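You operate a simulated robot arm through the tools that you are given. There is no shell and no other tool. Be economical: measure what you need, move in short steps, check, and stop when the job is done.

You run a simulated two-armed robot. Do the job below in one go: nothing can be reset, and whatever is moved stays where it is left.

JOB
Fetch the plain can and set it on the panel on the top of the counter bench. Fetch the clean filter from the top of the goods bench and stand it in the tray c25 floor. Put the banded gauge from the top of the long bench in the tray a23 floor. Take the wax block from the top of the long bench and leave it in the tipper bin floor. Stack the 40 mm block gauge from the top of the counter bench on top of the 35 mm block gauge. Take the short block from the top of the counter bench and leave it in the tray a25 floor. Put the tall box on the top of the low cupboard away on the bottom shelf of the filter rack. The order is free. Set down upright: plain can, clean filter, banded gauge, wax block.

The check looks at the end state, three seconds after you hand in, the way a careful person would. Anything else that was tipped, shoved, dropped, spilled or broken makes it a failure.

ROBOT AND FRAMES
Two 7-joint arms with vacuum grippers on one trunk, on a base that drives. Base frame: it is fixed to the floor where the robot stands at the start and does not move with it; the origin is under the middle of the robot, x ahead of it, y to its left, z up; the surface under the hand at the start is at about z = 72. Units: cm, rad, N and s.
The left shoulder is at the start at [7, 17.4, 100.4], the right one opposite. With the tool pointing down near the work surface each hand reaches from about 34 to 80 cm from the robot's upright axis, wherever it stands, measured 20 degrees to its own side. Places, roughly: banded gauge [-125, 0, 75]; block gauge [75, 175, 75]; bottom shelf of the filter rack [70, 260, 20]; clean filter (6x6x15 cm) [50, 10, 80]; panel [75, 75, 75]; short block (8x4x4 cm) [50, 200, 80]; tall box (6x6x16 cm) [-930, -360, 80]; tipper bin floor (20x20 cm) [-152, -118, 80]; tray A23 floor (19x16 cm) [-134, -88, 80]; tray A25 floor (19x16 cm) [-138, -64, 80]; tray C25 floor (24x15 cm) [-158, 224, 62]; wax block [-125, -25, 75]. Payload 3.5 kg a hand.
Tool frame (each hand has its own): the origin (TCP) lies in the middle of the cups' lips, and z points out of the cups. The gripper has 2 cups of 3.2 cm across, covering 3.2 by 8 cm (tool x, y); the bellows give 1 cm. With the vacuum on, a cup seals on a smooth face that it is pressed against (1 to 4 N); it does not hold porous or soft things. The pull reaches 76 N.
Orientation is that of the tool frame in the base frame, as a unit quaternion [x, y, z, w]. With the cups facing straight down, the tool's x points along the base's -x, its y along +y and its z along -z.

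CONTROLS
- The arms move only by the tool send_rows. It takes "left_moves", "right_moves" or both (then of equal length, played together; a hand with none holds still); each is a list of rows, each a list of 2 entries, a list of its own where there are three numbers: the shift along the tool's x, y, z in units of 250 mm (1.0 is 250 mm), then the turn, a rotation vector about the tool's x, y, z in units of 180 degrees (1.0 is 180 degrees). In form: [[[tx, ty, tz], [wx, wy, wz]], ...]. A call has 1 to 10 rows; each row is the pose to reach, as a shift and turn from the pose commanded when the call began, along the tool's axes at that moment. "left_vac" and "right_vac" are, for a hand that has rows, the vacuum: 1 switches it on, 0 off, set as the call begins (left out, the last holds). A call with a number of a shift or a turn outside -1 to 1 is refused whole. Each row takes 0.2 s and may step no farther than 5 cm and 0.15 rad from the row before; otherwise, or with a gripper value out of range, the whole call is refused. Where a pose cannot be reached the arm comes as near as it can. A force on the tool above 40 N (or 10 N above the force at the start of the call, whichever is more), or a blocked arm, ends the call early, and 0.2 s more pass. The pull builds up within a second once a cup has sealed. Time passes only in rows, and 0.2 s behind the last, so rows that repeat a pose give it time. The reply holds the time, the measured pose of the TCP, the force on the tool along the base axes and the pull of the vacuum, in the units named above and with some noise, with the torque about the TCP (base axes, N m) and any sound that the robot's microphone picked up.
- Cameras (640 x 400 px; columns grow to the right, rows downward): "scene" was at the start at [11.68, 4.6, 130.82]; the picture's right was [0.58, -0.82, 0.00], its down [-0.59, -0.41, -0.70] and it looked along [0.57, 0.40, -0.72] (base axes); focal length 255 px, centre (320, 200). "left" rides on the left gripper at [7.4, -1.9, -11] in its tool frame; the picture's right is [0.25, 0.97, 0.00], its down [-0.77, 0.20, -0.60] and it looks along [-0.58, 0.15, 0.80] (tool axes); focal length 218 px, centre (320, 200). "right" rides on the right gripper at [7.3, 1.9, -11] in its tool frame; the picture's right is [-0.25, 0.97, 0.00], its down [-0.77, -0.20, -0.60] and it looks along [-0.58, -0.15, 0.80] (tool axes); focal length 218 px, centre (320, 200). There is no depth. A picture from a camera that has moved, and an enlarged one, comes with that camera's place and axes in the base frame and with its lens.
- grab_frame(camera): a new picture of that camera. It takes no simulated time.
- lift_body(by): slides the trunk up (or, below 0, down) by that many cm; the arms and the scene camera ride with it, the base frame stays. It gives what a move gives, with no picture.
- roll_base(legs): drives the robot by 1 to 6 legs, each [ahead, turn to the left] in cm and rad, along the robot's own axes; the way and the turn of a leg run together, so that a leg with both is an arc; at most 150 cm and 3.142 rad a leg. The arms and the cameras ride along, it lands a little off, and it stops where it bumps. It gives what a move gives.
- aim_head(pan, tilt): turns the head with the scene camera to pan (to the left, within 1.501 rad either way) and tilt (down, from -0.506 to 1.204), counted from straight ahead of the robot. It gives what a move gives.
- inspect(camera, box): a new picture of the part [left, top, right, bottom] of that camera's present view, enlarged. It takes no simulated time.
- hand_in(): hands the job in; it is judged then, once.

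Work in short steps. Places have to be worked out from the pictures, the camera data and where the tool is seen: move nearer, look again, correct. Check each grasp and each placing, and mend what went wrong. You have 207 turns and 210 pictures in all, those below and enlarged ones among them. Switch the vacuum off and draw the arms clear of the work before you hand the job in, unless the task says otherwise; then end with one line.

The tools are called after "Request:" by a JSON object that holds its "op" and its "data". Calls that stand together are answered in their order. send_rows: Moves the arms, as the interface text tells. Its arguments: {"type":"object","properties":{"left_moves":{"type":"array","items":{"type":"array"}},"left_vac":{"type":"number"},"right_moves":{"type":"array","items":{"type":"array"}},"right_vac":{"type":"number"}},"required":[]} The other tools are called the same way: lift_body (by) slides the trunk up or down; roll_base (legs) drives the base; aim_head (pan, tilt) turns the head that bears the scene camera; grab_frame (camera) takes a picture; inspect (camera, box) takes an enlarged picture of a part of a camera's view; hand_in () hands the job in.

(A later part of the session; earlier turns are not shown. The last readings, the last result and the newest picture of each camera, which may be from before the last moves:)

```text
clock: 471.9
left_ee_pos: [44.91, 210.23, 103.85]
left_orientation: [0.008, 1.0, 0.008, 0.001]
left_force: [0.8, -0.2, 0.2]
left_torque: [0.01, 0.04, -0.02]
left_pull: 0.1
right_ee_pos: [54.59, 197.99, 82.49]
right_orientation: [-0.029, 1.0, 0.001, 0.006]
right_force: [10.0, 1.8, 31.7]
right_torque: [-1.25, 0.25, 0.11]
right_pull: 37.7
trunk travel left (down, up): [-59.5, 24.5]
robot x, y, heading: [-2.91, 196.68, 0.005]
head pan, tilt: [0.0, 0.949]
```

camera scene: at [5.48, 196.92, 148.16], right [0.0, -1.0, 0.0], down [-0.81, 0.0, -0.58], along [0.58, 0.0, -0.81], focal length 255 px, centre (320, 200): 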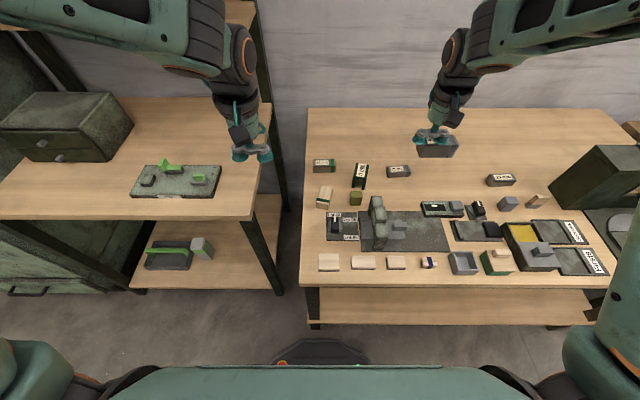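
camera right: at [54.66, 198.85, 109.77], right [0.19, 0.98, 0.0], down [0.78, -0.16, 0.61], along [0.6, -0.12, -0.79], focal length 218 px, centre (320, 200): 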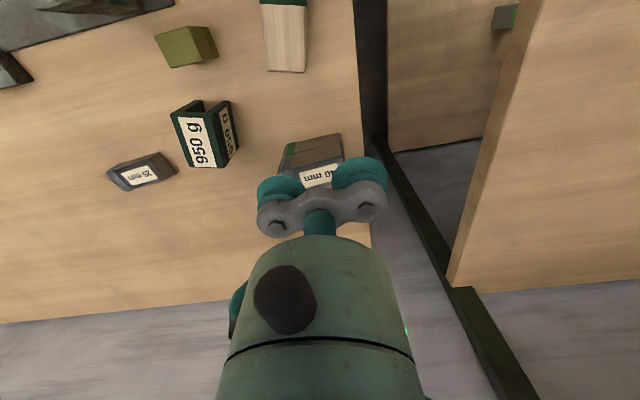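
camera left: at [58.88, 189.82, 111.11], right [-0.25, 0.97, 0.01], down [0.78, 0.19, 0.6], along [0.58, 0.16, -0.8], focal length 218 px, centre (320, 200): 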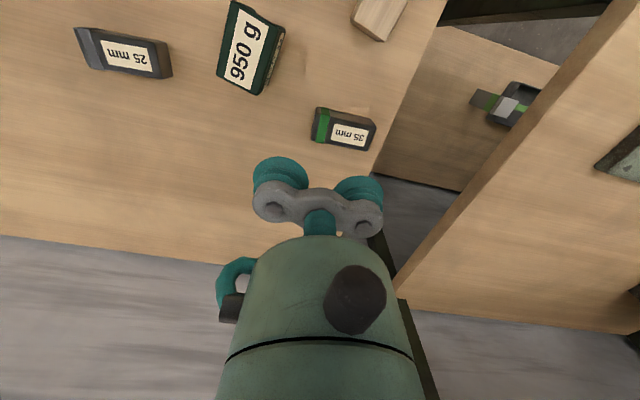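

Sealed. I lift the block, retract, and drive toward the storage rack beyond the Air cabinet to inspect its cans for the plain one.

Request:
{"op": "send_rows", "data": {"right_moves": [[[0, 0, -0.05], [0, 0, 0]], [[0, 0, -0.2], [0, 0, 0]], [[0, 0, -0.4], [0, 0, 0]], [[0, 0, -0.6], [0, 0, 0]], [[0.1, 0, -0.75], [0, 0, 0]], [[0.2, -0.1, -0.8], [0, 0, 0]]]}}

Request:
{"op": "lift_body", "data": {"by": 12}}

Request:
{"op": "roll_base", "data": {"legs": [[-40, 0], [0, 1.571], [150, 0], [45, 0], [0, -1.2]]}}

Request:
{"op": "aim_head", "data": {"pan": 0.0, "tilt": 0.35}}

Request:
{"op": "grab_frame", "data": {"camera": "scene"}}

```text
clock: 473.3
left_ee_pos: [44.89, 210.1, 103.7]
left_orientation: [0.007, 1.0, 0.007, -0.001]
left_force: [-1.1, -0.1, 0.0]
left_torque: [0.05, 0.0, -0.02]
left_pull: 0.0
right_ee_pos: [49.61, 194.88, 102.41]
right_orientation: [-0.03, 1.0, 0.001, 0.005]
right_force: [-0.1, -0.7, -0.7]
right_torque: [-0.83, -0.1, -0.02]
right_pull: 37.7
trunk travel left (down, up): [-59.5, 24.5]
robot x, y, heading: [-3.26, 196.97, 0.004]
head pan, tilt: [0.0, 0.949]
```

```text
clock: 474.8
left_ee_pos: [44.93, 210.19, 115.76]
left_orientation: [0.008, 1.0, 0.007, -0.001]
left_force: [-0.6, 0.0, -1.5]
left_torque: [-0.03, 0.0, 0.03]
left_pull: 0.0
right_ee_pos: [49.78, 195.14, 114.22]
right_orientation: [-0.029, 1.0, 0.001, 0.004]
right_force: [0.4, 0.6, -0.1]
right_torque: [-0.89, -0.06, -0.01]
right_pull: 37.6
trunk travel left (down, up): [-71.5, 12.5]
robot x, y, heading: [-3.15, 197.29, -0.004]
head pan, tilt: [0.0, 0.949]
```

```text
clock: 493.4
left_ee_pos: [-1.77, 419.66, 115.74]
left_orientation: [-0.17, 0.985, 0.006, -0.002]
left_force: [0.9, -0.5, -0.7]
left_torque: [0.02, -0.04, 0.02]
left_pull: 0.0
right_ee_pos: [7.87, 407.17, 114.35]
right_orientation: [-0.207, 0.978, 0.001, 0.003]
right_force: [0.8, -0.5, -0.5]
right_torque: [-0.8, -0.35, 0.0]
right_pull: 37.7
trunk travel left (down, up): [-71.5, 12.5]
robot x, y, heading: [-42.18, 390.71, 0.361]
head pan, tilt: [0.0, 0.949]
```

```text
clock: 494.4
left_ee_pos: [-1.91, 419.59, 115.68]
left_orientation: [-0.17, 0.985, 0.007, -0.002]
left_force: [-0.2, 0.4, -0.3]
left_torque: [0.03, -0.01, 0.02]
left_pull: 0.0
right_ee_pos: [7.97, 407.15, 114.41]
right_orientation: [-0.207, 0.978, 0.001, 0.003]
right_force: [0.3, -0.3, -0.3]
right_torque: [-0.82, -0.34, -0.01]
right_pull: 38.1
trunk travel left (down, up): [-71.5, 12.5]
robot x, y, heading: [-42.18, 391.07, 0.352]
head pan, tilt: [0.0, 0.351]
```

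```text
64 pictures are left
camera scene: at [-28.71, 395.47, 156.26], right [0.35, -0.94, 0.0], down [-0.32, -0.12, -0.94], along [0.88, 0.33, -0.34], focal length 255 px, centre (320, 200)
```

scene: 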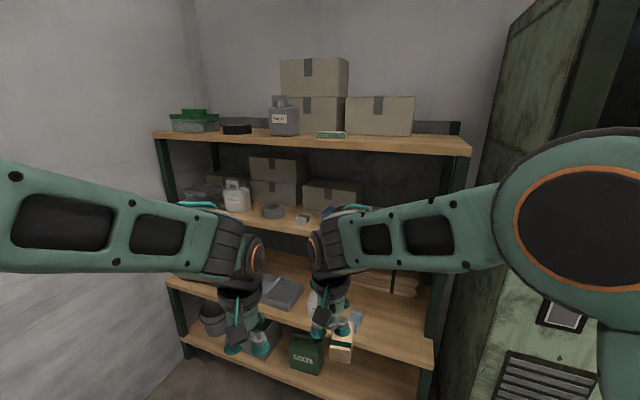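

I zoom into the shelves.

Request:
{"op": "inspect", "data": {"camera": "scene", "box": [150, 80, 360, 230]}}

Request:
{"op": "inspect", "data": {"camera": "scene", "box": [180, 230, 440, 390]}}

```text
2.67 times, centred on (255, 155) of scene
camera zoom: at [-28.71, 395.47, 156.26], right [0.35, -0.94, 0.0], down [-0.32, -0.12, -0.94], along [0.88, 0.33, -0.34], focal length 679 px, centre (493, 320)
```

zoom: 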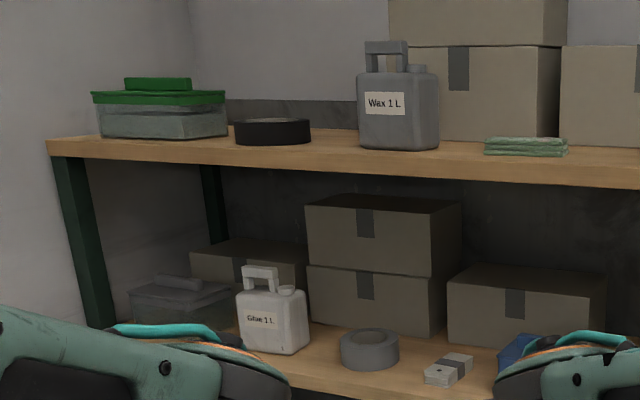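

```text
2.46 times, centred on (310, 310) of scene
camera zoom: at [-28.71, 395.47, 156.26], right [0.35, -0.94, 0.0], down [-0.32, -0.12, -0.94], along [0.88, 0.33, -0.34], focal length 627 px, centre (345, -71)
```

zoom: 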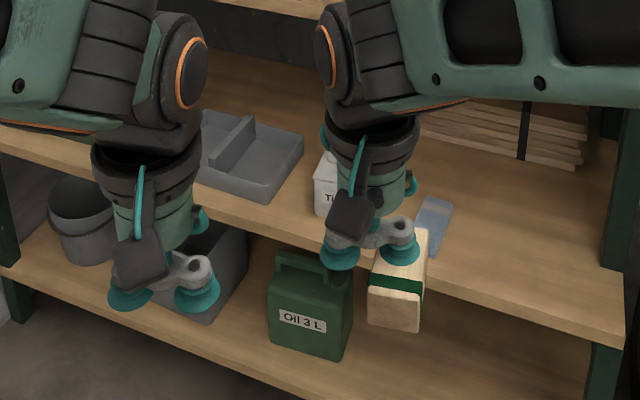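

All the cans here are labelled (Wax 1 L, Glue 1 L, Oil 3 L…). I drive back to the panel and read what is around it.

Request:
{"op": "roll_base", "data": {"legs": [[0, -1.926], [150, 0], [150, 0], [0, 1.571]]}}

Request:
{"op": "aim_head", "data": {"pan": -0.15, "tilt": 0.6}}

Request:
{"op": "grab_frame", "data": {"camera": "scene"}}

```text
clock: 517.3
left_ee_pos: [9.12, 104.43, 115.8]
left_orientation: [0.002, 1.0, 0.006, -0.002]
left_force: [0.2, -0.9, 0.1]
left_torque: [0.0, 0.0, 0.01]
left_pull: 0.1
right_ee_pos: [14.15, 89.35, 114.26]
right_orientation: [-0.035, 0.999, 0.001, 0.003]
right_force: [-0.9, 0.7, -1.7]
right_torque: [-0.91, -0.07, 0.01]
right_pull: 37.5
trunk travel left (down, up): [-71.5, 12.5]
robot x, y, heading: [-38.42, 90.24, 0.014]
head pan, tilt: [0.0, 0.351]
```

```text
clock: 518.1
left_ee_pos: [9.18, 104.37, 115.78]
left_orientation: [0.001, 1.0, 0.006, -0.001]
left_force: [-0.8, -0.8, -0.1]
left_torque: [0.03, 0.02, 0.0]
left_pull: 0.0
right_ee_pos: [14.09, 89.28, 114.47]
right_orientation: [-0.035, 0.999, 0.0, 0.003]
right_force: [0.5, -0.5, -1.6]
right_torque: [-0.91, -0.06, 0.0]
right_pull: 38.4
trunk travel left (down, up): [-71.5, 12.5]
robot x, y, heading: [-38.64, 90.38, 0.014]
head pan, tilt: [-0.15, 0.6]
```

```text
61 pictures are left
camera scene: at [-24.81, 89.45, 154.0], right [-0.14, -0.99, 0.0], down [-0.56, 0.08, -0.83], along [0.82, -0.11, -0.56], focal length 255 px, centre (320, 200)
```

scene: 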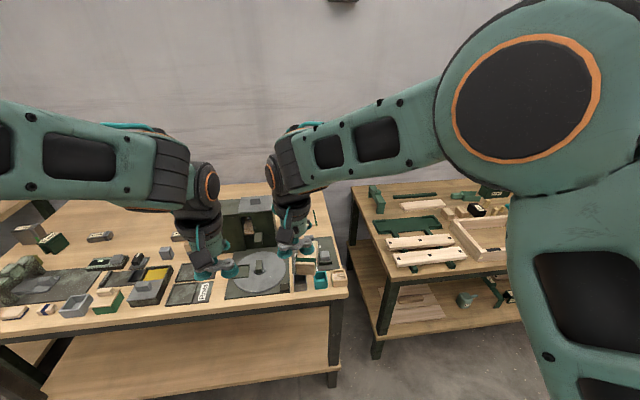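

On the goods bench's lower shelf I see a teal vessel. I zoom there.

Request:
{"op": "inspect", "data": {"camera": "scene", "box": [360, 250, 530, 350]}}

```text
3.76 times, centred on (445, 300) of scene
camera zoom: at [-24.81, 89.45, 154.0], right [-0.14, -0.99, 0.0], down [-0.56, 0.08, -0.83], along [0.82, -0.11, -0.56], focal length 959 px, centre (-151, -176)
```

zoom: 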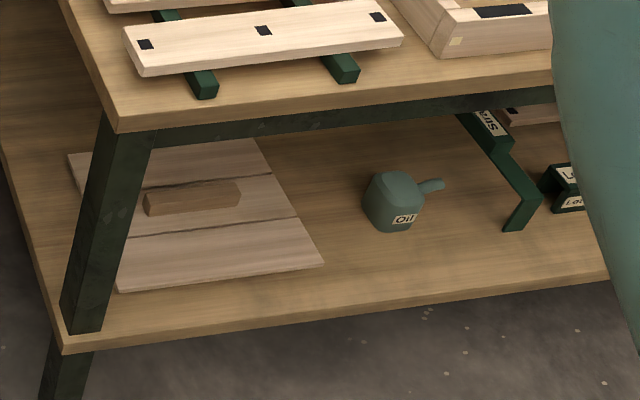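

An "Oil" pot, labelled as well. I drive nearer to see the panel itself.

Request:
{"op": "roll_base", "data": {"legs": [[30, 0]]}}

Request:
{"op": "aim_head", "data": {"pan": -0.15, "tilt": 0.75}}

Request:
{"op": "inspect", "data": {"camera": "left", "box": [0, 60, 320, 260]}}

Request:
{"op": "grab_frame", "data": {"camera": "scene"}}

```text
clock: 520.1
left_ee_pos: [39.03, 104.63, 115.79]
left_orientation: [0.002, 1.0, 0.007, -0.001]
left_force: [-1.1, 0.4, 0.2]
left_torque: [0.0, 0.0, -0.02]
left_pull: 0.0
right_ee_pos: [43.88, 89.73, 114.51]
right_orientation: [-0.036, 0.999, 0.001, 0.004]
right_force: [0.0, -0.6, -0.7]
right_torque: [-0.89, -0.06, -0.02]
right_pull: 37.7
trunk travel left (down, up): [-71.5, 12.5]
robot x, y, heading: [-8.42, 90.87, 0.016]
head pan, tilt: [-0.15, 0.6]
```

```text
clock: 520.8
left_ee_pos: [39.18, 104.78, 115.66]
left_orientation: [0.002, 1.0, 0.007, -0.001]
left_force: [-0.4, -0.1, 1.1]
left_torque: [0.01, 0.0, 0.02]
left_pull: 0.1
right_ee_pos: [44.02, 89.68, 114.31]
right_orientation: [-0.035, 0.999, 0.001, 0.004]
right_force: [0.3, -0.5, -0.2]
right_torque: [-0.9, -0.03, 0.02]
right_pull: 37.7
trunk travel left (down, up): [-71.5, 12.5]
robot x, y, heading: [-8.8, 90.77, 0.018]
head pan, tilt: [-0.15, 0.75]
```

```text
2.00 times, centred on (160, 160) of left
camera zoom: at [31.93, 102.84, 126.82], right [-0.25, 0.97, 0.01], down [0.77, 0.19, 0.6], along [0.58, 0.16, -0.8], focal length 436 px, centre (640, 280)
```

zoom: 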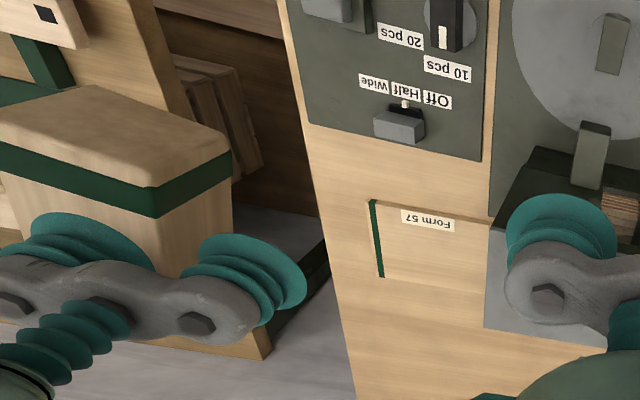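

```text
58 pictures are left
camera scene: at [4.68, 89.89, 152.7], right [-0.14, -0.99, 0.0], down [-0.68, 0.09, -0.73], along [0.72, -0.1, -0.68], focal length 255 px, centre (320, 200)
```

scene: 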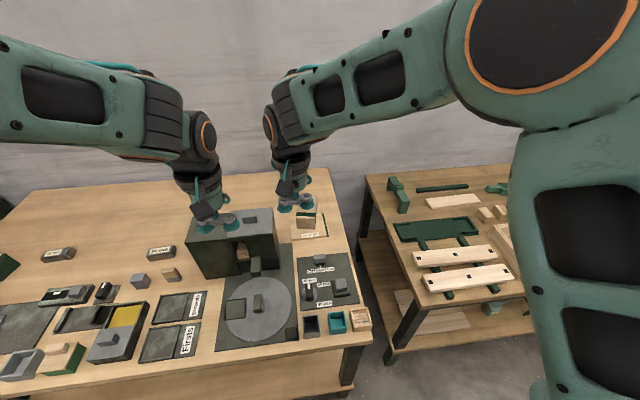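

The panel is the "Form 57" plate on the counter. I'll go on looking for the can; first deliver the short block to A25 from the front side of the long bench.

Request:
{"op": "roll_base", "data": {"legs": [[-32, 0], [0, -1.588], [150, 0], [11, 0], [0, -1.571], [29, 0]]}}

Request:
{"op": "aim_head", "data": {"pan": 0.0, "tilt": 0.8}}

Request:
{"op": "grab_frame", "data": {"camera": "scene"}}

```text
clock: 540.1
left_ee_pos: [-114.64, -86.94, 115.84]
left_orientation: [1.0, -0.001, 0.001, 0.008]
left_force: [0.6, 0.4, -0.2]
left_torque: [0.02, 0.04, 0.0]
left_pull: 0.2
right_ee_pos: [-119.54, -71.89, 114.42]
right_orientation: [0.999, 0.037, -0.004, 0.001]
right_force: [-0.3, 0.5, -0.9]
right_torque: [0.89, 0.08, -0.02]
right_pull: 37.9
trunk travel left (down, up): [-71.5, 12.5]
robot x, y, heading: [-66.78, -73.15, -3.125]
head pan, tilt: [-0.15, 0.75]
```

```text
clock: 540.8
left_ee_pos: [-114.67, -86.97, 115.66]
left_orientation: [1.0, -0.001, 0.001, 0.007]
left_force: [-0.4, -0.3, 0.8]
left_torque: [0.02, -0.01, 0.01]
left_pull: 0.2
right_ee_pos: [-119.68, -71.96, 114.41]
right_orientation: [0.999, 0.036, -0.004, 0.001]
right_force: [-0.2, -0.6, -0.2]
right_torque: [0.91, 0.07, 0.0]
right_pull: 37.6
trunk travel left (down, up): [-71.5, 12.5]
robot x, y, heading: [-67.12, -73.13, -3.124]
head pan, tilt: [0.0, 0.799]
```

```text
57 pictures are left
camera scene: at [-79.97, -73.42, 152.29], right [-0.01, 1.0, 0.0], down [0.72, 0.01, -0.7], along [-0.7, -0.01, -0.72], focal length 255 px, centre (320, 200)
```

scene: 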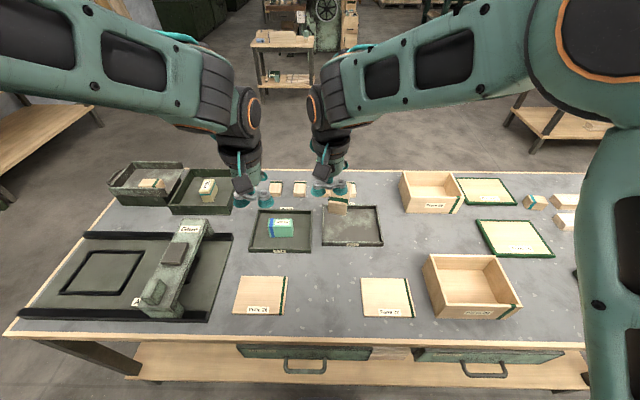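

I swing the block over A25 (centre (−137.1, −62.8)) and lower the trunk.

Request:
{"op": "send_rows", "data": {"right_moves": [[[-0.137, -0.061, 0], [0, 0, 0]], [[-0.274, -0.122, 0], [0, 0, 0]], [[-0.41, -0.184, 0], [0, 0, 0]], [[-0.547, -0.245, 0], [0, 0, 0]], [[-0.684, -0.306, 0], [0, 0, 0]]]}}

Request:
{"op": "lift_body", "data": {"by": -14}}

Request:
{"op": "send_rows", "data": {"right_moves": [[[0, 0, 0.15], [0, 0, 0]], [[0, 0, 0.3], [0, 0, 0]], [[0, 0, 0.4], [0, 0, 0]], [[0, 0, 0.4], [0, 0, 0]]]}}

Request:
{"op": "grab_frame", "data": {"camera": "scene"}}

```text
clock: 542.0
left_ee_pos: [-114.88, -86.88, 115.71]
left_orientation: [1.0, -0.001, 0.001, 0.007]
left_force: [0.0, 0.3, 0.0]
left_torque: [-0.01, 0.01, -0.01]
left_pull: 0.0
right_ee_pos: [-137.56, -65.51, 114.34]
right_orientation: [0.999, 0.037, -0.002, 0.001]
right_force: [0.2, 0.7, -0.8]
right_torque: [0.89, 0.06, -0.02]
right_pull: 37.6
trunk travel left (down, up): [-71.5, 12.5]
robot x, y, heading: [-66.87, -73.05, -3.126]
head pan, tilt: [0.0, 0.799]
```

```text
clock: 543.7
left_ee_pos: [-114.73, -86.89, 101.87]
left_orientation: [1.0, 0.0, 0.002, 0.007]
left_force: [0.2, -0.5, -0.2]
left_torque: [0.01, -0.01, 0.01]
left_pull: 0.0
right_ee_pos: [-137.23, -65.77, 100.45]
right_orientation: [0.999, 0.037, -0.004, 0.001]
right_force: [-0.2, 0.0, -1.0]
right_torque: [0.91, 0.07, 0.0]
right_pull: 37.7
trunk travel left (down, up): [-57.5, 26.5]
robot x, y, heading: [-67.22, -73.2, -3.126]
head pan, tilt: [0.0, 0.799]
```

```text
clock: 544.7
left_ee_pos: [-114.7, -86.97, 101.83]
left_orientation: [1.0, -0.001, 0.001, 0.007]
left_force: [-0.3, 0.3, -0.2]
left_torque: [-0.01, 0.01, 0.05]
left_pull: 0.0
right_ee_pos: [-137.42, -65.56, 90.36]
right_orientation: [0.999, 0.037, -0.004, 0.001]
right_force: [0.6, -0.2, -0.1]
right_torque: [0.89, 0.08, 0.0]
right_pull: 38.0
trunk travel left (down, up): [-57.5, 26.5]
robot x, y, heading: [-66.84, -73.06, -3.125]
head pan, tilt: [0.0, 0.799]
```

```text
56 pictures are left
camera scene: at [-79.86, -73.42, 138.31], right [-0.01, 1.0, 0.0], down [0.72, 0.01, -0.7], along [-0.7, -0.01, -0.72], focal length 255 px, centre (320, 200)
```

scene: 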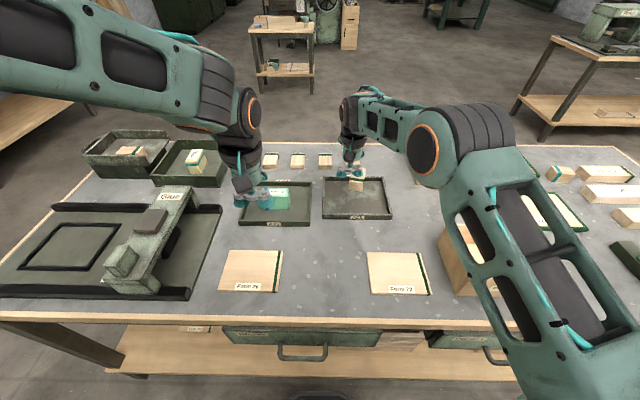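

Aligned over A25. I lower and touch.

Request:
{"op": "send_rows", "data": {"right_moves": [[[0, 0, 0.1], [0, 0, 0]], [[0, 0, 0.18], [0, 0, 0]], [[0, 0, 0.21], [0, 0, 0]], [[0, 0, 0.23], [0, 0, 0]], [[0, 0, 0.245], [0, 0, 0]], [[0, 0, 0.255], [0, 0, 0]], [[0, 0, 0.262], [0, 0, 0]], [[0, 0, 0.262], [0, 0, 0]]]}}

```text
clock: 546.5
left_ee_pos: [-114.61, -86.92, 101.8]
left_orientation: [1.0, 0.0, 0.0, 0.007]
left_force: [0.2, 0.0, -0.1]
left_torque: [0.06, -0.01, 0.02]
left_pull: 0.0
right_ee_pos: [-137.54, -65.69, 83.87]
right_orientation: [0.999, 0.037, -0.004, 0.001]
right_force: [-0.5, 1.1, 0.2]
right_torque: [0.9, 0.07, 0.0]
right_pull: 38.2
trunk travel left (down, up): [-57.5, 26.5]
robot x, y, heading: [-66.83, -73.47, -3.125]
head pan, tilt: [0.0, 0.799]
```

No contact yet; a little further.

Request:
{"op": "send_rows", "data": {"right_moves": [[[0, 0, 0.012], [0, 0, 0]], [[0, 0, 0.022], [0, 0, 0]], [[0, 0, 0.032], [0, 0, 0]], [[0, 0, 0.042], [0, 0, 0]], [[0, 0, 0.042], [0, 0, 0]]]}}

```text
clock: 547.7
left_ee_pos: [-114.4, -87.0, 101.84]
left_orientation: [1.0, -0.002, 0.0, 0.007]
left_force: [-0.3, 0.1, 0.7]
left_torque: [-0.02, -0.03, 0.01]
left_pull: 0.0
right_ee_pos: [-137.47, -65.76, 83.13]
right_orientation: [0.999, 0.037, -0.006, 0.0]
right_force: [-9.7, 2.4, 29.8]
right_torque: [1.16, -0.24, 0.16]
right_pull: 38.2
trunk travel left (down, up): [-57.5, 26.5]
robot x, y, heading: [-66.79, -73.17, -3.121]
head pan, tilt: [0.0, 0.799]
```

Contact. I ease, release and rise, then check.

Request:
{"op": "send_rows", "data": {"right_moves": [[[0, 0, -0.018], [0, 0, 0]], [[0, 0, -0.02], [0, 0, 0]], [[0, 0, -0.02], [0, 0, 0]], [[0, 0, -0.07], [0, 0, 0]], [[0, 0, -0.2], [0, 0, 0]], [[0.15, 0, -0.35], [0, 0, 0]], [[0.3, 0, -0.5], [0, 0, 0]], [[0.45, 0, -0.6], [0, 0, 0]]], "right_vac": 0}}

Request:
{"op": "inspect", "data": {"camera": "scene", "box": [130, 130, 430, 300]}}

```text
refused: row 6 steps farther than a row can; nothing moved
```

```text
2.13 times, centred on (280, 215) of scene
camera zoom: at [-79.6, -73.44, 138.34], right [-0.01, 1.0, 0.0], down [0.72, 0.01, -0.7], along [-0.7, -0.01, -0.72], focal length 543 px, centre (405, 168)
```

zoom: 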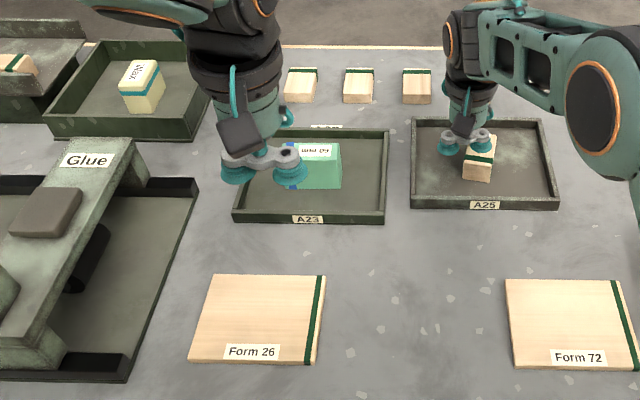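

The block rests in A25. Release with smaller steps.

Request:
{"op": "send_rows", "data": {"right_moves": [[[0, 0, -0.018], [0, 0, 0]], [[0, 0, -0.02], [0, 0, 0]], [[0, 0, -0.02], [0, 0, 0]], [[0, 0, -0.07], [0, 0, 0]], [[0, 0, -0.2], [0, 0, 0]], [[0.1, 0, -0.35], [0, 0, 0]], [[0.22, 0, -0.48], [0, 0, 0]], [[0.36, 0, -0.6], [0, 0, 0]]], "right_vac": 0}}

Request:
{"op": "lift_body", "data": {"by": 12}}

Request:
{"op": "roll_base", "data": {"legs": [[-27, 0], [0, 1.0]]}}

Request:
{"op": "aim_head", "data": {"pan": 0.9, "tilt": 0.35}}

Request:
{"op": "grab_frame", "data": {"camera": "scene"}}

```text
clock: 549.5
left_ee_pos: [-114.51, -86.99, 101.91]
left_orientation: [1.0, -0.001, -0.001, 0.007]
left_force: [0.1, 0.1, 0.7]
left_torque: [-0.01, -0.01, -0.02]
left_pull: 0.0
right_ee_pos: [-128.23, -65.17, 97.86]
right_orientation: [0.999, 0.037, -0.006, 0.0]
right_force: [-0.7, 0.1, -0.6]
right_torque: [-0.03, 0.02, -0.01]
right_pull: 0.1
trunk travel left (down, up): [-57.5, 26.5]
robot x, y, heading: [-67.12, -73.29, -3.132]
head pan, tilt: [0.0, 0.799]
```

```text
clock: 551.0
left_ee_pos: [-114.83, -86.94, 113.66]
left_orientation: [1.0, -0.001, 0.002, 0.007]
left_force: [-0.2, 0.3, -0.4]
left_torque: [0.01, 0.01, 0.0]
left_pull: 0.0
right_ee_pos: [-128.47, -65.01, 109.74]
right_orientation: [0.999, 0.037, -0.004, 0.001]
right_force: [-0.5, -0.5, 0.5]
right_torque: [0.01, 0.01, 0.02]
right_pull: 0.1
trunk travel left (down, up): [-69.5, 14.5]
robot x, y, heading: [-66.54, -73.3, -3.126]
head pan, tilt: [0.0, 0.799]
```

```text
clock: 555.5
left_ee_pos: [-54.19, -120.4, 113.8]
left_orientation: [0.878, 0.479, 0.004, 0.006]
left_force: [0.1, 0.1, -0.1]
left_torque: [0.01, 0.01, 0.01]
left_pull: 0.0
right_ee_pos: [-79.98, -120.09, 109.72]
right_orientation: [0.859, 0.512, -0.003, 0.003]
right_force: [-0.4, -0.1, 0.2]
right_torque: [0.0, 0.02, 0.01]
right_pull: 0.1
trunk travel left (down, up): [-69.5, 14.5]
robot x, y, heading: [-40.32, -73.01, -2.124]
head pan, tilt: [0.0, 0.799]
```

```text
clock: 556.7
left_ee_pos: [-54.1, -120.47, 113.7]
left_orientation: [0.878, 0.479, 0.003, 0.006]
left_force: [0.1, 0.1, 0.9]
left_torque: [0.04, 0.01, -0.01]
left_pull: 0.1
right_ee_pos: [-79.9, -120.17, 109.79]
right_orientation: [0.859, 0.512, -0.003, 0.003]
right_force: [-0.9, -0.6, 0.3]
right_torque: [0.02, -0.01, 0.01]
right_pull: 0.0
trunk travel left (down, up): [-69.5, 14.5]
robot x, y, heading: [-40.04, -72.59, -2.125]
head pan, tilt: [0.901, 0.351]
```

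```text
54 pictures are left
camera scene: at [-39.34, -85.87, 154.26], right [-0.94, -0.34, 0.0], down [-0.12, 0.32, -0.94], along [0.32, -0.88, -0.34], focal length 255 px, centre (320, 200)
```

scene: 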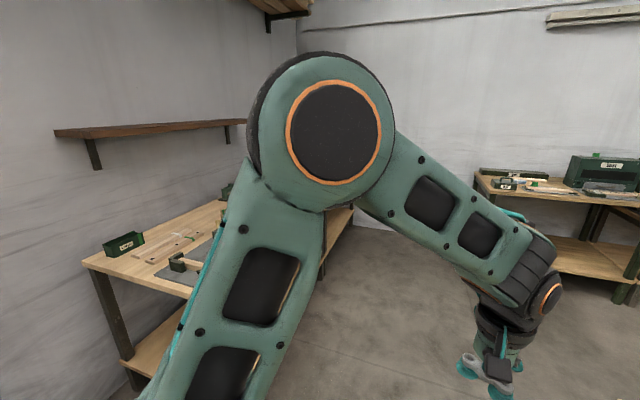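

The arm hides the view; I turn the body so the bench lies straight ahead.

Request:
{"op": "roll_base", "data": {"legs": [[0, 0.9]]}}

Request:
{"op": "aim_head", "data": {"pan": 0.0, "tilt": 0.35}}

Request:
{"op": "grab_frame", "data": {"camera": "scene"}}

```text
clock: 559.4
left_ee_pos: [-11.42, -113.59, 113.77]
left_orientation: [0.582, 0.813, 0.006, 0.003]
left_force: [0.4, -0.7, -0.9]
left_torque: [0.01, -0.02, 0.01]
left_pull: 0.0
right_ee_pos: [-27.76, -133.62, 109.65]
right_orientation: [0.551, 0.834, -0.001, 0.004]
right_force: [0.3, -0.4, 0.1]
right_torque: [-0.02, 0.03, 0.03]
right_pull: 0.0
trunk travel left (down, up): [-69.5, 14.5]
robot x, y, heading: [-39.83, -72.95, -1.228]
head pan, tilt: [0.901, 0.351]
```

```text
clock: 560.6
left_ee_pos: [-11.49, -113.56, 113.74]
left_orientation: [0.583, 0.812, 0.006, 0.003]
left_force: [0.0, -1.2, -0.7]
left_torque: [0.0, 0.04, 0.02]
left_pull: 0.1
right_ee_pos: [-27.69, -133.55, 109.63]
right_orientation: [0.551, 0.834, -0.001, 0.003]
right_force: [0.6, 0.7, -0.8]
right_torque: [-0.03, 0.01, -0.01]
right_pull: 0.0
trunk travel left (down, up): [-69.5, 14.5]
robot x, y, heading: [-39.99, -72.91, -1.231]
head pan, tilt: [0.0, 0.351]
```

```text
53 pictures are left
camera scene: at [-34.99, -86.31, 154.26], right [-0.94, -0.34, 0.0], down [-0.12, 0.32, -0.94], along [0.32, -0.88, -0.34], focal length 255 px, centre (320, 200)
```

scene: 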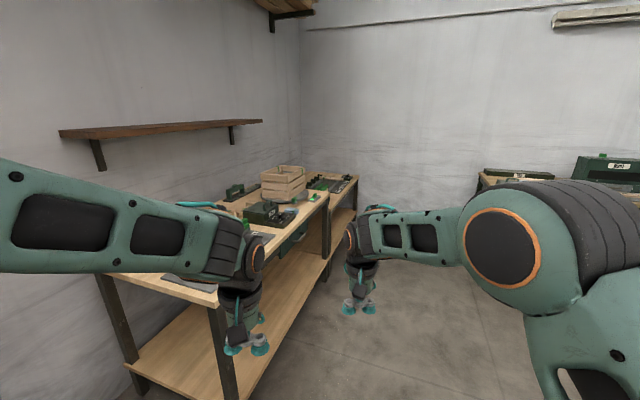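

I drive alongside this bench and look at it squarely.

Request:
{"op": "roll_base", "data": {"legs": [[0, -0.34], [115, 0], [0, 1.571]]}}

Request:
{"op": "aim_head", "data": {"pan": 0.0, "tilt": 0.5}}

Request:
{"op": "grab_frame", "data": {"camera": "scene"}}

```text
clock: 571.3
left_ee_pos: [8.62, -174.36, 113.81]
left_orientation: [0.005, 1.0, 0.007, -0.001]
left_force: [0.0, 0.1, 0.4]
left_torque: [0.0, 0.01, 0.02]
left_pull: 0.1
right_ee_pos: [22.09, -196.31, 109.74]
right_orientation: [-0.032, 0.999, 0.0, 0.004]
right_force: [0.2, 0.0, 0.5]
right_torque: [0.01, -0.01, 0.01]
right_pull: 0.0
trunk travel left (down, up): [-69.5, 14.5]
robot x, y, heading: [-39.27, -187.84, 0.003]
head pan, tilt: [0.0, 0.351]
```

```text
clock: 572.0
left_ee_pos: [8.51, -174.37, 113.7]
left_orientation: [0.005, 1.0, 0.006, -0.002]
left_force: [0.8, 0.3, 0.5]
left_torque: [0.01, 0.02, 0.0]
left_pull: 0.1
right_ee_pos: [22.07, -196.25, 109.74]
right_orientation: [-0.032, 0.999, 0.0, 0.003]
right_force: [0.8, 0.0, 0.0]
right_torque: [-0.02, 0.0, 0.0]
right_pull: 0.0
trunk travel left (down, up): [-69.5, 14.5]
robot x, y, heading: [-39.4, -187.59, 0.01]
head pan, tilt: [0.0, 0.499]
```

```text
52 pictures are left
camera scene: at [-25.12, -187.68, 152.9], right [0.01, -1.0, 0.0], down [-0.48, 0.0, -0.88], along [0.88, 0.01, -0.48], focal length 255 px, centre (320, 200)
```

scene: 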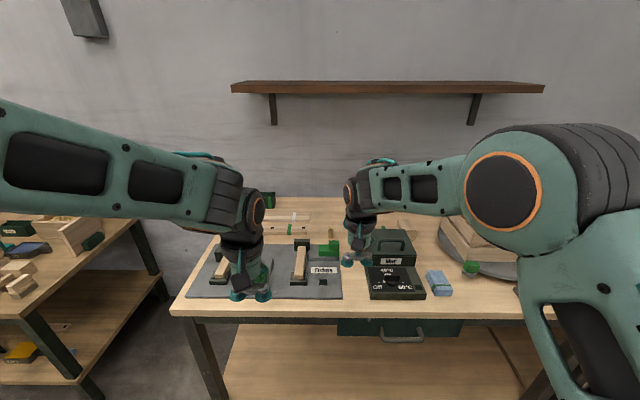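

I zoom on this bench top.

Request:
{"op": "inspect", "data": {"camera": "scene", "box": [180, 180, 520, 320]}}

```text
1.88 times, centred on (350, 250) of scene
camera zoom: at [-25.12, -187.68, 152.9], right [0.01, -1.0, 0.0], down [-0.48, 0.0, -0.88], along [0.88, 0.01, -0.48], focal length 479 px, centre (264, 106)
```

zoom: 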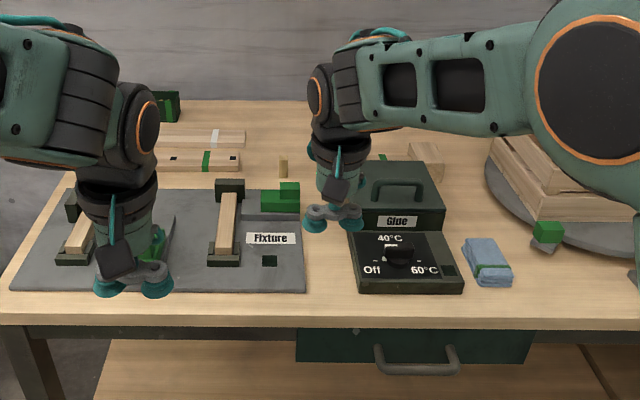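

I turn toward the south benches for a view.

Request:
{"op": "roll_base", "data": {"legs": [[-15, 0], [0, -0.95]]}}

Request:
{"op": "aim_head", "data": {"pan": 0.0, "tilt": 0.3}}

Request:
{"op": "grab_frame", "data": {"camera": "scene"}}

Request:
{"op": "roll_base", "data": {"legs": [[0, -0.9]]}}

Request:
{"op": "grab_frame", "data": {"camera": "scene"}}

```text
clock: 575.8
left_ee_pos: [-15.36, -218.76, 113.8]
left_orientation: [0.46, 0.888, 0.007, 0.002]
left_force: [-0.6, 0.5, 0.1]
left_torque: [0.02, 0.01, 0.01]
left_pull: 0.0
right_ee_pos: [-25.14, -242.66, 109.75]
right_orientation: [0.426, 0.905, 0.0, 0.004]
right_force: [0.3, -0.3, 1.2]
right_torque: [-0.01, 0.01, 0.02]
right_pull: 0.0
trunk travel left (down, up): [-69.5, 14.5]
robot x, y, heading: [-54.65, -187.61, -0.937]
head pan, tilt: [0.0, 0.499]
```

```text
clock: 576.6
left_ee_pos: [-15.23, -218.76, 113.77]
left_orientation: [0.46, 0.888, 0.006, 0.002]
left_force: [-0.7, 0.0, 0.7]
left_torque: [-0.02, -0.01, 0.03]
left_pull: 0.1
right_ee_pos: [-25.24, -242.65, 109.79]
right_orientation: [0.425, 0.905, 0.0, 0.004]
right_force: [0.1, 0.5, 0.2]
right_torque: [0.05, 0.02, -0.01]
right_pull: 0.0
trunk travel left (down, up): [-69.5, 14.5]
robot x, y, heading: [-54.42, -187.84, -0.935]
head pan, tilt: [0.0, 0.3]
```

```text
50 pictures are left
camera scene: at [-45.72, -199.48, 154.73], right [-0.81, -0.59, 0.0], down [-0.18, 0.24, -0.95], along [0.57, -0.77, -0.3], focal length 255 px, centre (320, 200)
```

scene: 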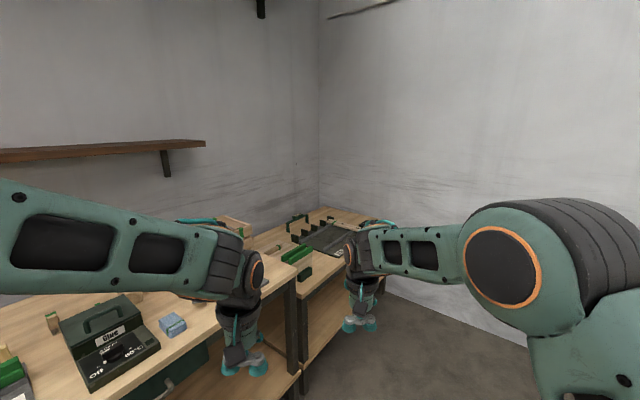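

```text
clock: 579.3
left_ee_pos: [-54.56, -237.49, 113.84]
left_orientation: [0.801, 0.598, 0.004, 0.005]
left_force: [-0.6, -0.5, -0.7]
left_torque: [-0.04, 0.0, -0.02]
left_pull: 0.2
right_ee_pos: [-79.34, -244.49, 109.7]
right_orientation: [0.778, 0.628, -0.003, 0.003]
right_force: [-0.1, -0.4, 0.3]
right_torque: [0.01, 0.04, 0.03]
right_pull: 0.1
trunk travel left (down, up): [-69.5, 14.5]
robot x, y, heading: [-54.4, -187.75, -1.841]
head pan, tilt: [0.0, 0.3]
```

```text
49 pictures are left
camera scene: at [-58.0, -201.72, 154.74], right [-0.96, 0.27, 0.0], down [0.08, 0.29, -0.96], along [-0.26, -0.92, -0.3], focal length 255 px, centre (320, 200)
```

scene: 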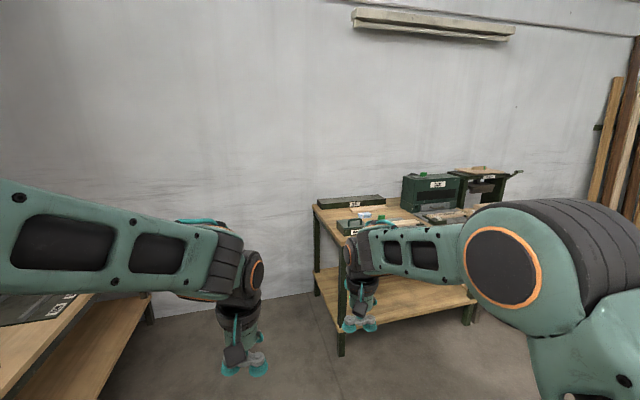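

I zoom on the south bench.

Request:
{"op": "inspect", "data": {"camera": "scene", "box": [310, 150, 530, 260]}}

```text
2.91 times, centred on (420, 205) of scene
camera zoom: at [-58.0, -201.72, 154.74], right [-0.96, 0.27, 0.0], down [0.08, 0.29, -0.96], along [-0.26, -0.92, -0.3], focal length 741 px, centre (29, 186)
```

zoom: 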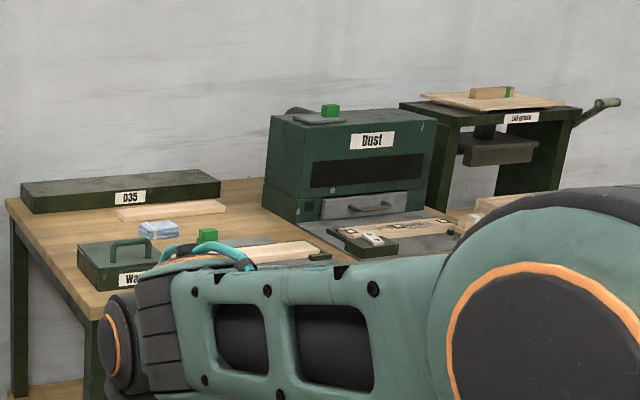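

No can there. I drive round to the west side to view the small bench, lathe and western area.

Request:
{"op": "roll_base", "data": {"legs": [[0, -1.06], [125, 0], [0, -1.02], [100, 0], [0, 0.75]]}}

Request:
{"op": "aim_head", "data": {"pan": 0.0, "tilt": 0.25}}

Request:
{"op": "grab_frame", "data": {"camera": "scene"}}

```text
clock: 597.6
left_ee_pos: [-294.68, -156.71, 113.69]
left_orientation: [1.0, -0.027, 0.001, 0.008]
left_force: [-0.1, -0.4, -0.5]
left_torque: [0.04, 0.01, 0.0]
left_pull: 0.1
right_ee_pos: [-307.09, -133.96, 109.7]
right_orientation: [1.0, 0.009, -0.003, 0.001]
right_force: [0.4, 0.0, -1.1]
right_torque: [0.0, 0.0, 0.01]
right_pull: 0.1
trunk travel left (down, up): [-69.5, 14.5]
robot x, y, heading: [-246.14, -145.25, 3.105]
head pan, tilt: [0.0, 0.3]
```

```text
clock: 598.3
left_ee_pos: [-294.59, -156.56, 113.74]
left_orientation: [1.0, -0.028, 0.001, 0.007]
left_force: [0.2, -0.9, 0.0]
left_torque: [0.0, 0.01, 0.03]
left_pull: 0.1
right_ee_pos: [-307.18, -134.05, 109.78]
right_orientation: [1.0, 0.01, -0.004, 0.0]
right_force: [-0.1, -0.4, -0.6]
right_torque: [0.03, -0.01, -0.01]
right_pull: 0.1
trunk travel left (down, up): [-69.5, 14.5]
robot x, y, heading: [-245.99, -145.65, 3.103]
head pan, tilt: [0.0, 0.25]
```

```text
47 pictures are left
camera scene: at [-260.47, -145.0, 155.21], right [0.04, 1.0, 0.0], down [0.25, -0.01, -0.97], along [-0.97, 0.04, -0.25], focal length 255 px, centre (320, 200)
```

scene: 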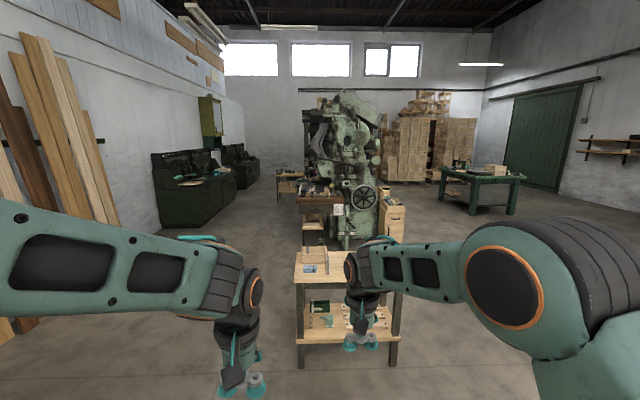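

I zoom on the green table/shelves at the right and the small bench.

Request:
{"op": "inspect", "data": {"camera": "scene", "box": [420, 120, 640, 230]}}

Request:
{"op": "inspect", "data": {"camera": "scene", "box": [270, 160, 420, 350]}}

```text
2.91 times, centred on (530, 175) of scene
camera zoom: at [-260.47, -145.0, 155.21], right [0.04, 1.0, 0.0], down [0.25, -0.01, -0.97], along [-0.97, 0.04, -0.25], focal length 741 px, centre (-291, 273)
```

zoom: 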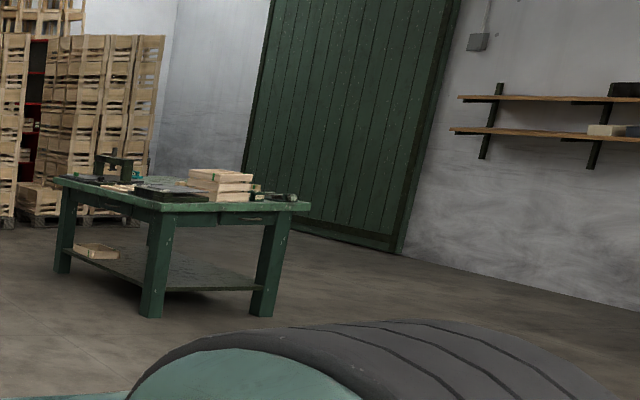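

```text
2.11 times, centred on (345, 255) of scene
camera zoom: at [-260.47, -145.0, 155.21], right [0.04, 1.0, 0.0], down [0.25, -0.01, -0.97], along [-0.97, 0.04, -0.25], focal length 536 px, centre (267, 84)
```

zoom: 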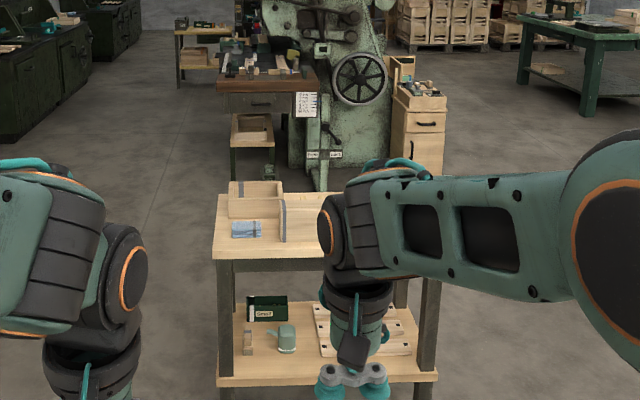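

A teal spouted can stands on the small bench's lower shelf. I zoom in on it.

Request:
{"op": "inspect", "data": {"camera": "scene", "box": [295, 285, 365, 345]}}

```text
6.67 times, centred on (330, 315) of scene
camera zoom: at [-260.47, -145.0, 155.21], right [0.04, 1.0, 0.0], down [0.25, -0.01, -0.97], along [-0.97, 0.04, -0.25], focal length 1698 px, centre (253, -567)
```

zoom: 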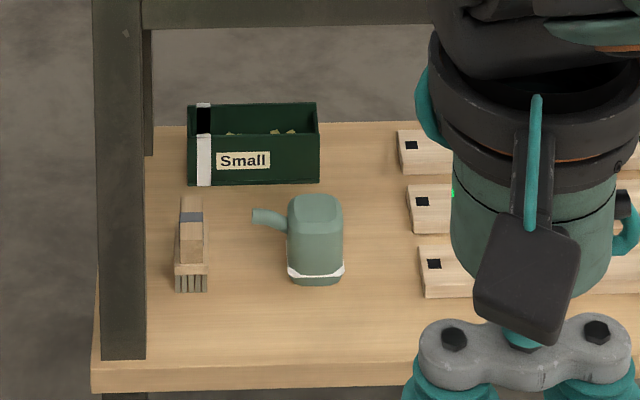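

An unlabelled can of the same make as the "Oil" one: this should be the plain can. It's at about (−412, −132) on a shelf at z≈24, so I need a forward grip from the side. I turn the left hand forward and raise/retract the right.

Request:
{"op": "send_rows", "data": {"left_moves": [[[-0.02, 0, 0], [-0.0275, -0.0275, 0.0275]], [[-0.04, 0, 0], [-0.055, -0.055, 0.055]], [[-0.06, 0, 0], [-0.0825, -0.0825, 0.0825]], [[-0.08, 0, 0], [-0.11, -0.11, 0.11]], [[-0.1, 0, 0], [-0.1375, -0.1375, 0.1375]], [[-0.12, 0, 0], [-0.165, -0.165, 0.165]], [[-0.14, 0, 0], [-0.1925, -0.1925, 0.1925]], [[-0.16, 0, 0], [-0.22, -0.22, 0.22]], [[-0.18, 0, 0], [-0.2475, -0.2475, 0.2475]], [[-0.2, 0, 0], [-0.275, -0.275, 0.275]]], "right_moves": [[[0.06, -0.02, -0.1], [0, 0, 0]], [[0.12, -0.04, -0.2], [0, 0, 0]], [[0.18, -0.06, -0.3], [0, 0, 0]], [[0.24, -0.08, -0.4], [0, 0, 0]], [[0.3, -0.1, -0.5], [0, 0, 0]], [[0.36, -0.12, -0.6], [0, 0, 0]], [[0.42, -0.14, -0.7], [0, 0, 0]], [[0.48, -0.16, -0.8], [0, 0, 0]], [[0.54, -0.18, -0.9], [0, 0, 0]], [[0.6, -0.2, -1.0], [0, 0, 0]]]}}

Request:
{"op": "send_rows", "data": {"left_moves": [[[0, 0, 0], [-0.0275, -0.0275, 0.0275]], [[0, 0, 0], [-0.055, -0.055, 0.055]], [[0, 0, 0], [-0.0825, -0.0825, 0.0825]], [[0, 0, 0], [-0.11, -0.11, 0.11]], [[0, 0, 0], [-0.11, -0.11, 0.11]]]}}

```text
clock: 600.5
left_ee_pos: [-300.09, -156.95, 115.18]
left_orientation: [0.73, -0.395, -0.415, 0.372]
left_force: [0.1, 0.0, -0.4]
left_torque: [-0.01, 0.01, 0.01]
left_pull: 0.0
right_ee_pos: [-292.19, -128.75, 134.57]
right_orientation: [1.0, 0.009, -0.004, 0.001]
right_force: [0.2, -0.2, 0.4]
right_torque: [0.01, 0.0, 0.01]
right_pull: 0.1
trunk travel left (down, up): [-69.5, 14.5]
robot x, y, heading: [-246.04, -145.29, 3.102]
head pan, tilt: [0.0, 0.25]
```

```text
clock: 601.9
left_ee_pos: [-304.04, -159.06, 118.19]
left_orientation: [0.519, -0.484, -0.513, 0.483]
left_force: [-1.2, -0.7, -0.8]
left_torque: [-0.01, -0.02, -0.01]
left_pull: 0.1
left hand out of reach, approached as far as the arm can: row 3, 4, 5
right_ee_pos: [-292.04, -128.66, 134.6]
right_orientation: [1.0, 0.01, -0.005, 0.0]
right_force: [-0.1, -2.0, 0.4]
right_torque: [-0.02, -0.02, -0.01]
right_pull: 0.1
trunk travel left (down, up): [-69.5, 14.5]
robot x, y, heading: [-246.04, -145.39, 3.101]
head pan, tilt: [0.0, 0.25]
stopped in row 5 (left hand): the arm was blocked; the commanded pose is now the measured one
```

The left hand points forward. I drive up to the small bench and lower the trunk.

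Request:
{"op": "roll_base", "data": {"legs": [[0, -0.22], [80, 0], [0, 0.26]]}}

Request:
{"op": "lift_body", "data": {"by": -40}}

Request:
{"op": "lift_body", "data": {"by": -28}}

Request:
{"op": "aim_head", "data": {"pan": 0.0, "tilt": 0.65}}

Request:
{"op": "grab_frame", "data": {"camera": "scene"}}

Request:
{"op": "grab_frame", "data": {"camera": "left"}}

```text
clock: 607.9
left_ee_pos: [-380.75, -140.63, 118.1]
left_orientation: [0.528, -0.472, -0.506, 0.493]
left_force: [1.0, -0.2, -0.4]
left_torque: [0.02, 0.04, 0.01]
left_pull: 0.0
right_ee_pos: [-369.99, -109.87, 134.66]
right_orientation: [1.0, 0.03, -0.004, 0.001]
right_force: [0.2, 0.0, -0.5]
right_torque: [-0.02, -0.01, 0.02]
right_pull: 0.1
trunk travel left (down, up): [-69.5, 14.5]
robot x, y, heading: [-323.52, -124.99, -3.146]
head pan, tilt: [0.0, 0.25]
```

```text
clock: 611.7
left_ee_pos: [-380.65, -140.66, 78.16]
left_orientation: [0.528, -0.472, -0.506, 0.493]
left_force: [-0.1, -0.4, -0.1]
left_torque: [0.01, -0.02, 0.02]
left_pull: 0.1
right_ee_pos: [-369.95, -109.95, 94.68]
right_orientation: [1.0, 0.029, -0.004, 0.0]
right_force: [-0.5, -0.2, -0.1]
right_torque: [-0.01, -0.01, 0.03]
right_pull: 0.0
trunk travel left (down, up): [-29.5, 54.5]
robot x, y, heading: [-323.64, -124.78, -3.143]
head pan, tilt: [0.0, 0.25]
```

```text
clock: 614.5
left_ee_pos: [-380.61, -140.78, 50.12]
left_orientation: [0.528, -0.472, -0.505, 0.493]
left_force: [-0.1, 0.0, 0.9]
left_torque: [-0.02, -0.03, 0.0]
left_pull: 0.0
right_ee_pos: [-369.99, -109.9, 66.61]
right_orientation: [1.0, 0.03, -0.004, 0.001]
right_force: [-0.2, -0.1, 0.8]
right_torque: [0.01, -0.01, -0.02]
right_pull: 0.1
trunk travel left (down, up): [-1.5, 82.5]
robot x, y, heading: [-323.34, -124.91, -3.134]
head pan, tilt: [0.0, 0.25]
```

```text
clock: 615.4
left_ee_pos: [-380.7, -140.6, 50.08]
left_orientation: [0.528, -0.472, -0.506, 0.492]
left_force: [0.1, -0.2, 0.4]
left_torque: [0.03, 0.01, -0.02]
left_pull: 0.0
right_ee_pos: [-369.94, -110.03, 66.61]
right_orientation: [1.0, 0.029, -0.004, 0.001]
right_force: [0.5, -0.1, 0.6]
right_torque: [-0.01, 0.0, 0.01]
right_pull: 0.0
trunk travel left (down, up): [-1.5, 82.5]
robot x, y, heading: [-323.15, -124.95, -3.14]
head pan, tilt: [0.0, 0.649]
```

```text
43 pictures are left
camera scene: at [-337.05, -124.93, 83.57], right [0.0, 1.0, 0.0], down [0.6, 0.0, -0.8], along [-0.8, 0.0, -0.6], focal length 255 px, centre (320, 200)
```

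scene: 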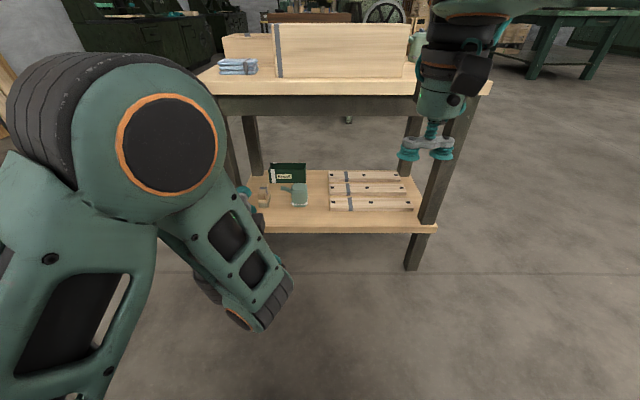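

```text
42 pictures are left
camera left: at [-369.22, -147.33, 47.81], right [0.01, -0.32, 0.95], down [0.57, 0.78, 0.26], along [-0.82, 0.54, 0.19], focal length 218 px, centre (320, 200)
```

left: 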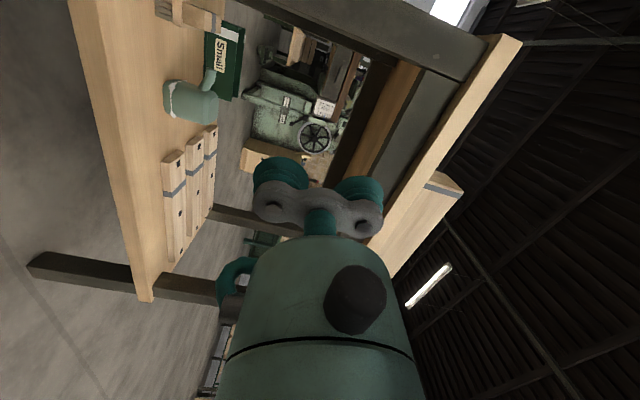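

I see another teal vessel on the bench top behind the right hand. I zoom on that and on the shelf can.

Request:
{"op": "inspect", "data": {"camera": "scene", "box": [370, 10, 510, 110]}}

Request:
{"op": "inspect", "data": {"camera": "scene", "box": [230, 140, 350, 240]}}

```text
4.00 times, centred on (440, 60) of scene
camera zoom: at [-337.05, -124.93, 83.57], right [0.0, 1.0, 0.0], down [0.6, 0.0, -0.8], along [-0.8, 0.0, -0.6], focal length 1019 px, centre (-160, 760)
```

zoom: 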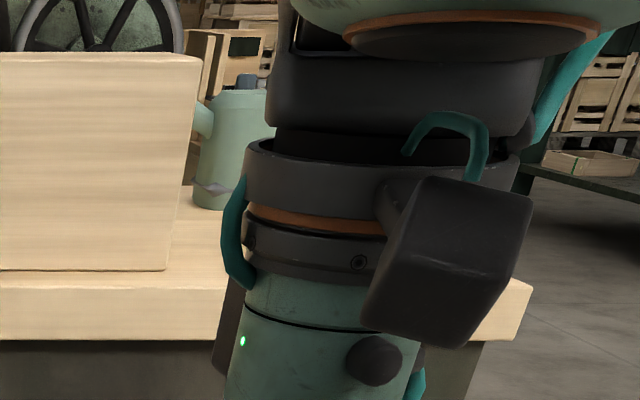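

```text
4.00 times, centred on (290, 190) of scene
camera zoom: at [-337.05, -124.93, 83.57], right [0.0, 1.0, 0.0], down [0.6, 0.0, -0.8], along [-0.8, 0.0, -0.6], focal length 1019 px, centre (440, 240)
```

zoom: 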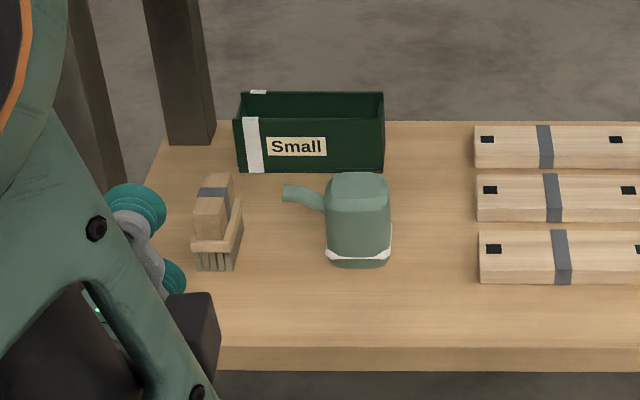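

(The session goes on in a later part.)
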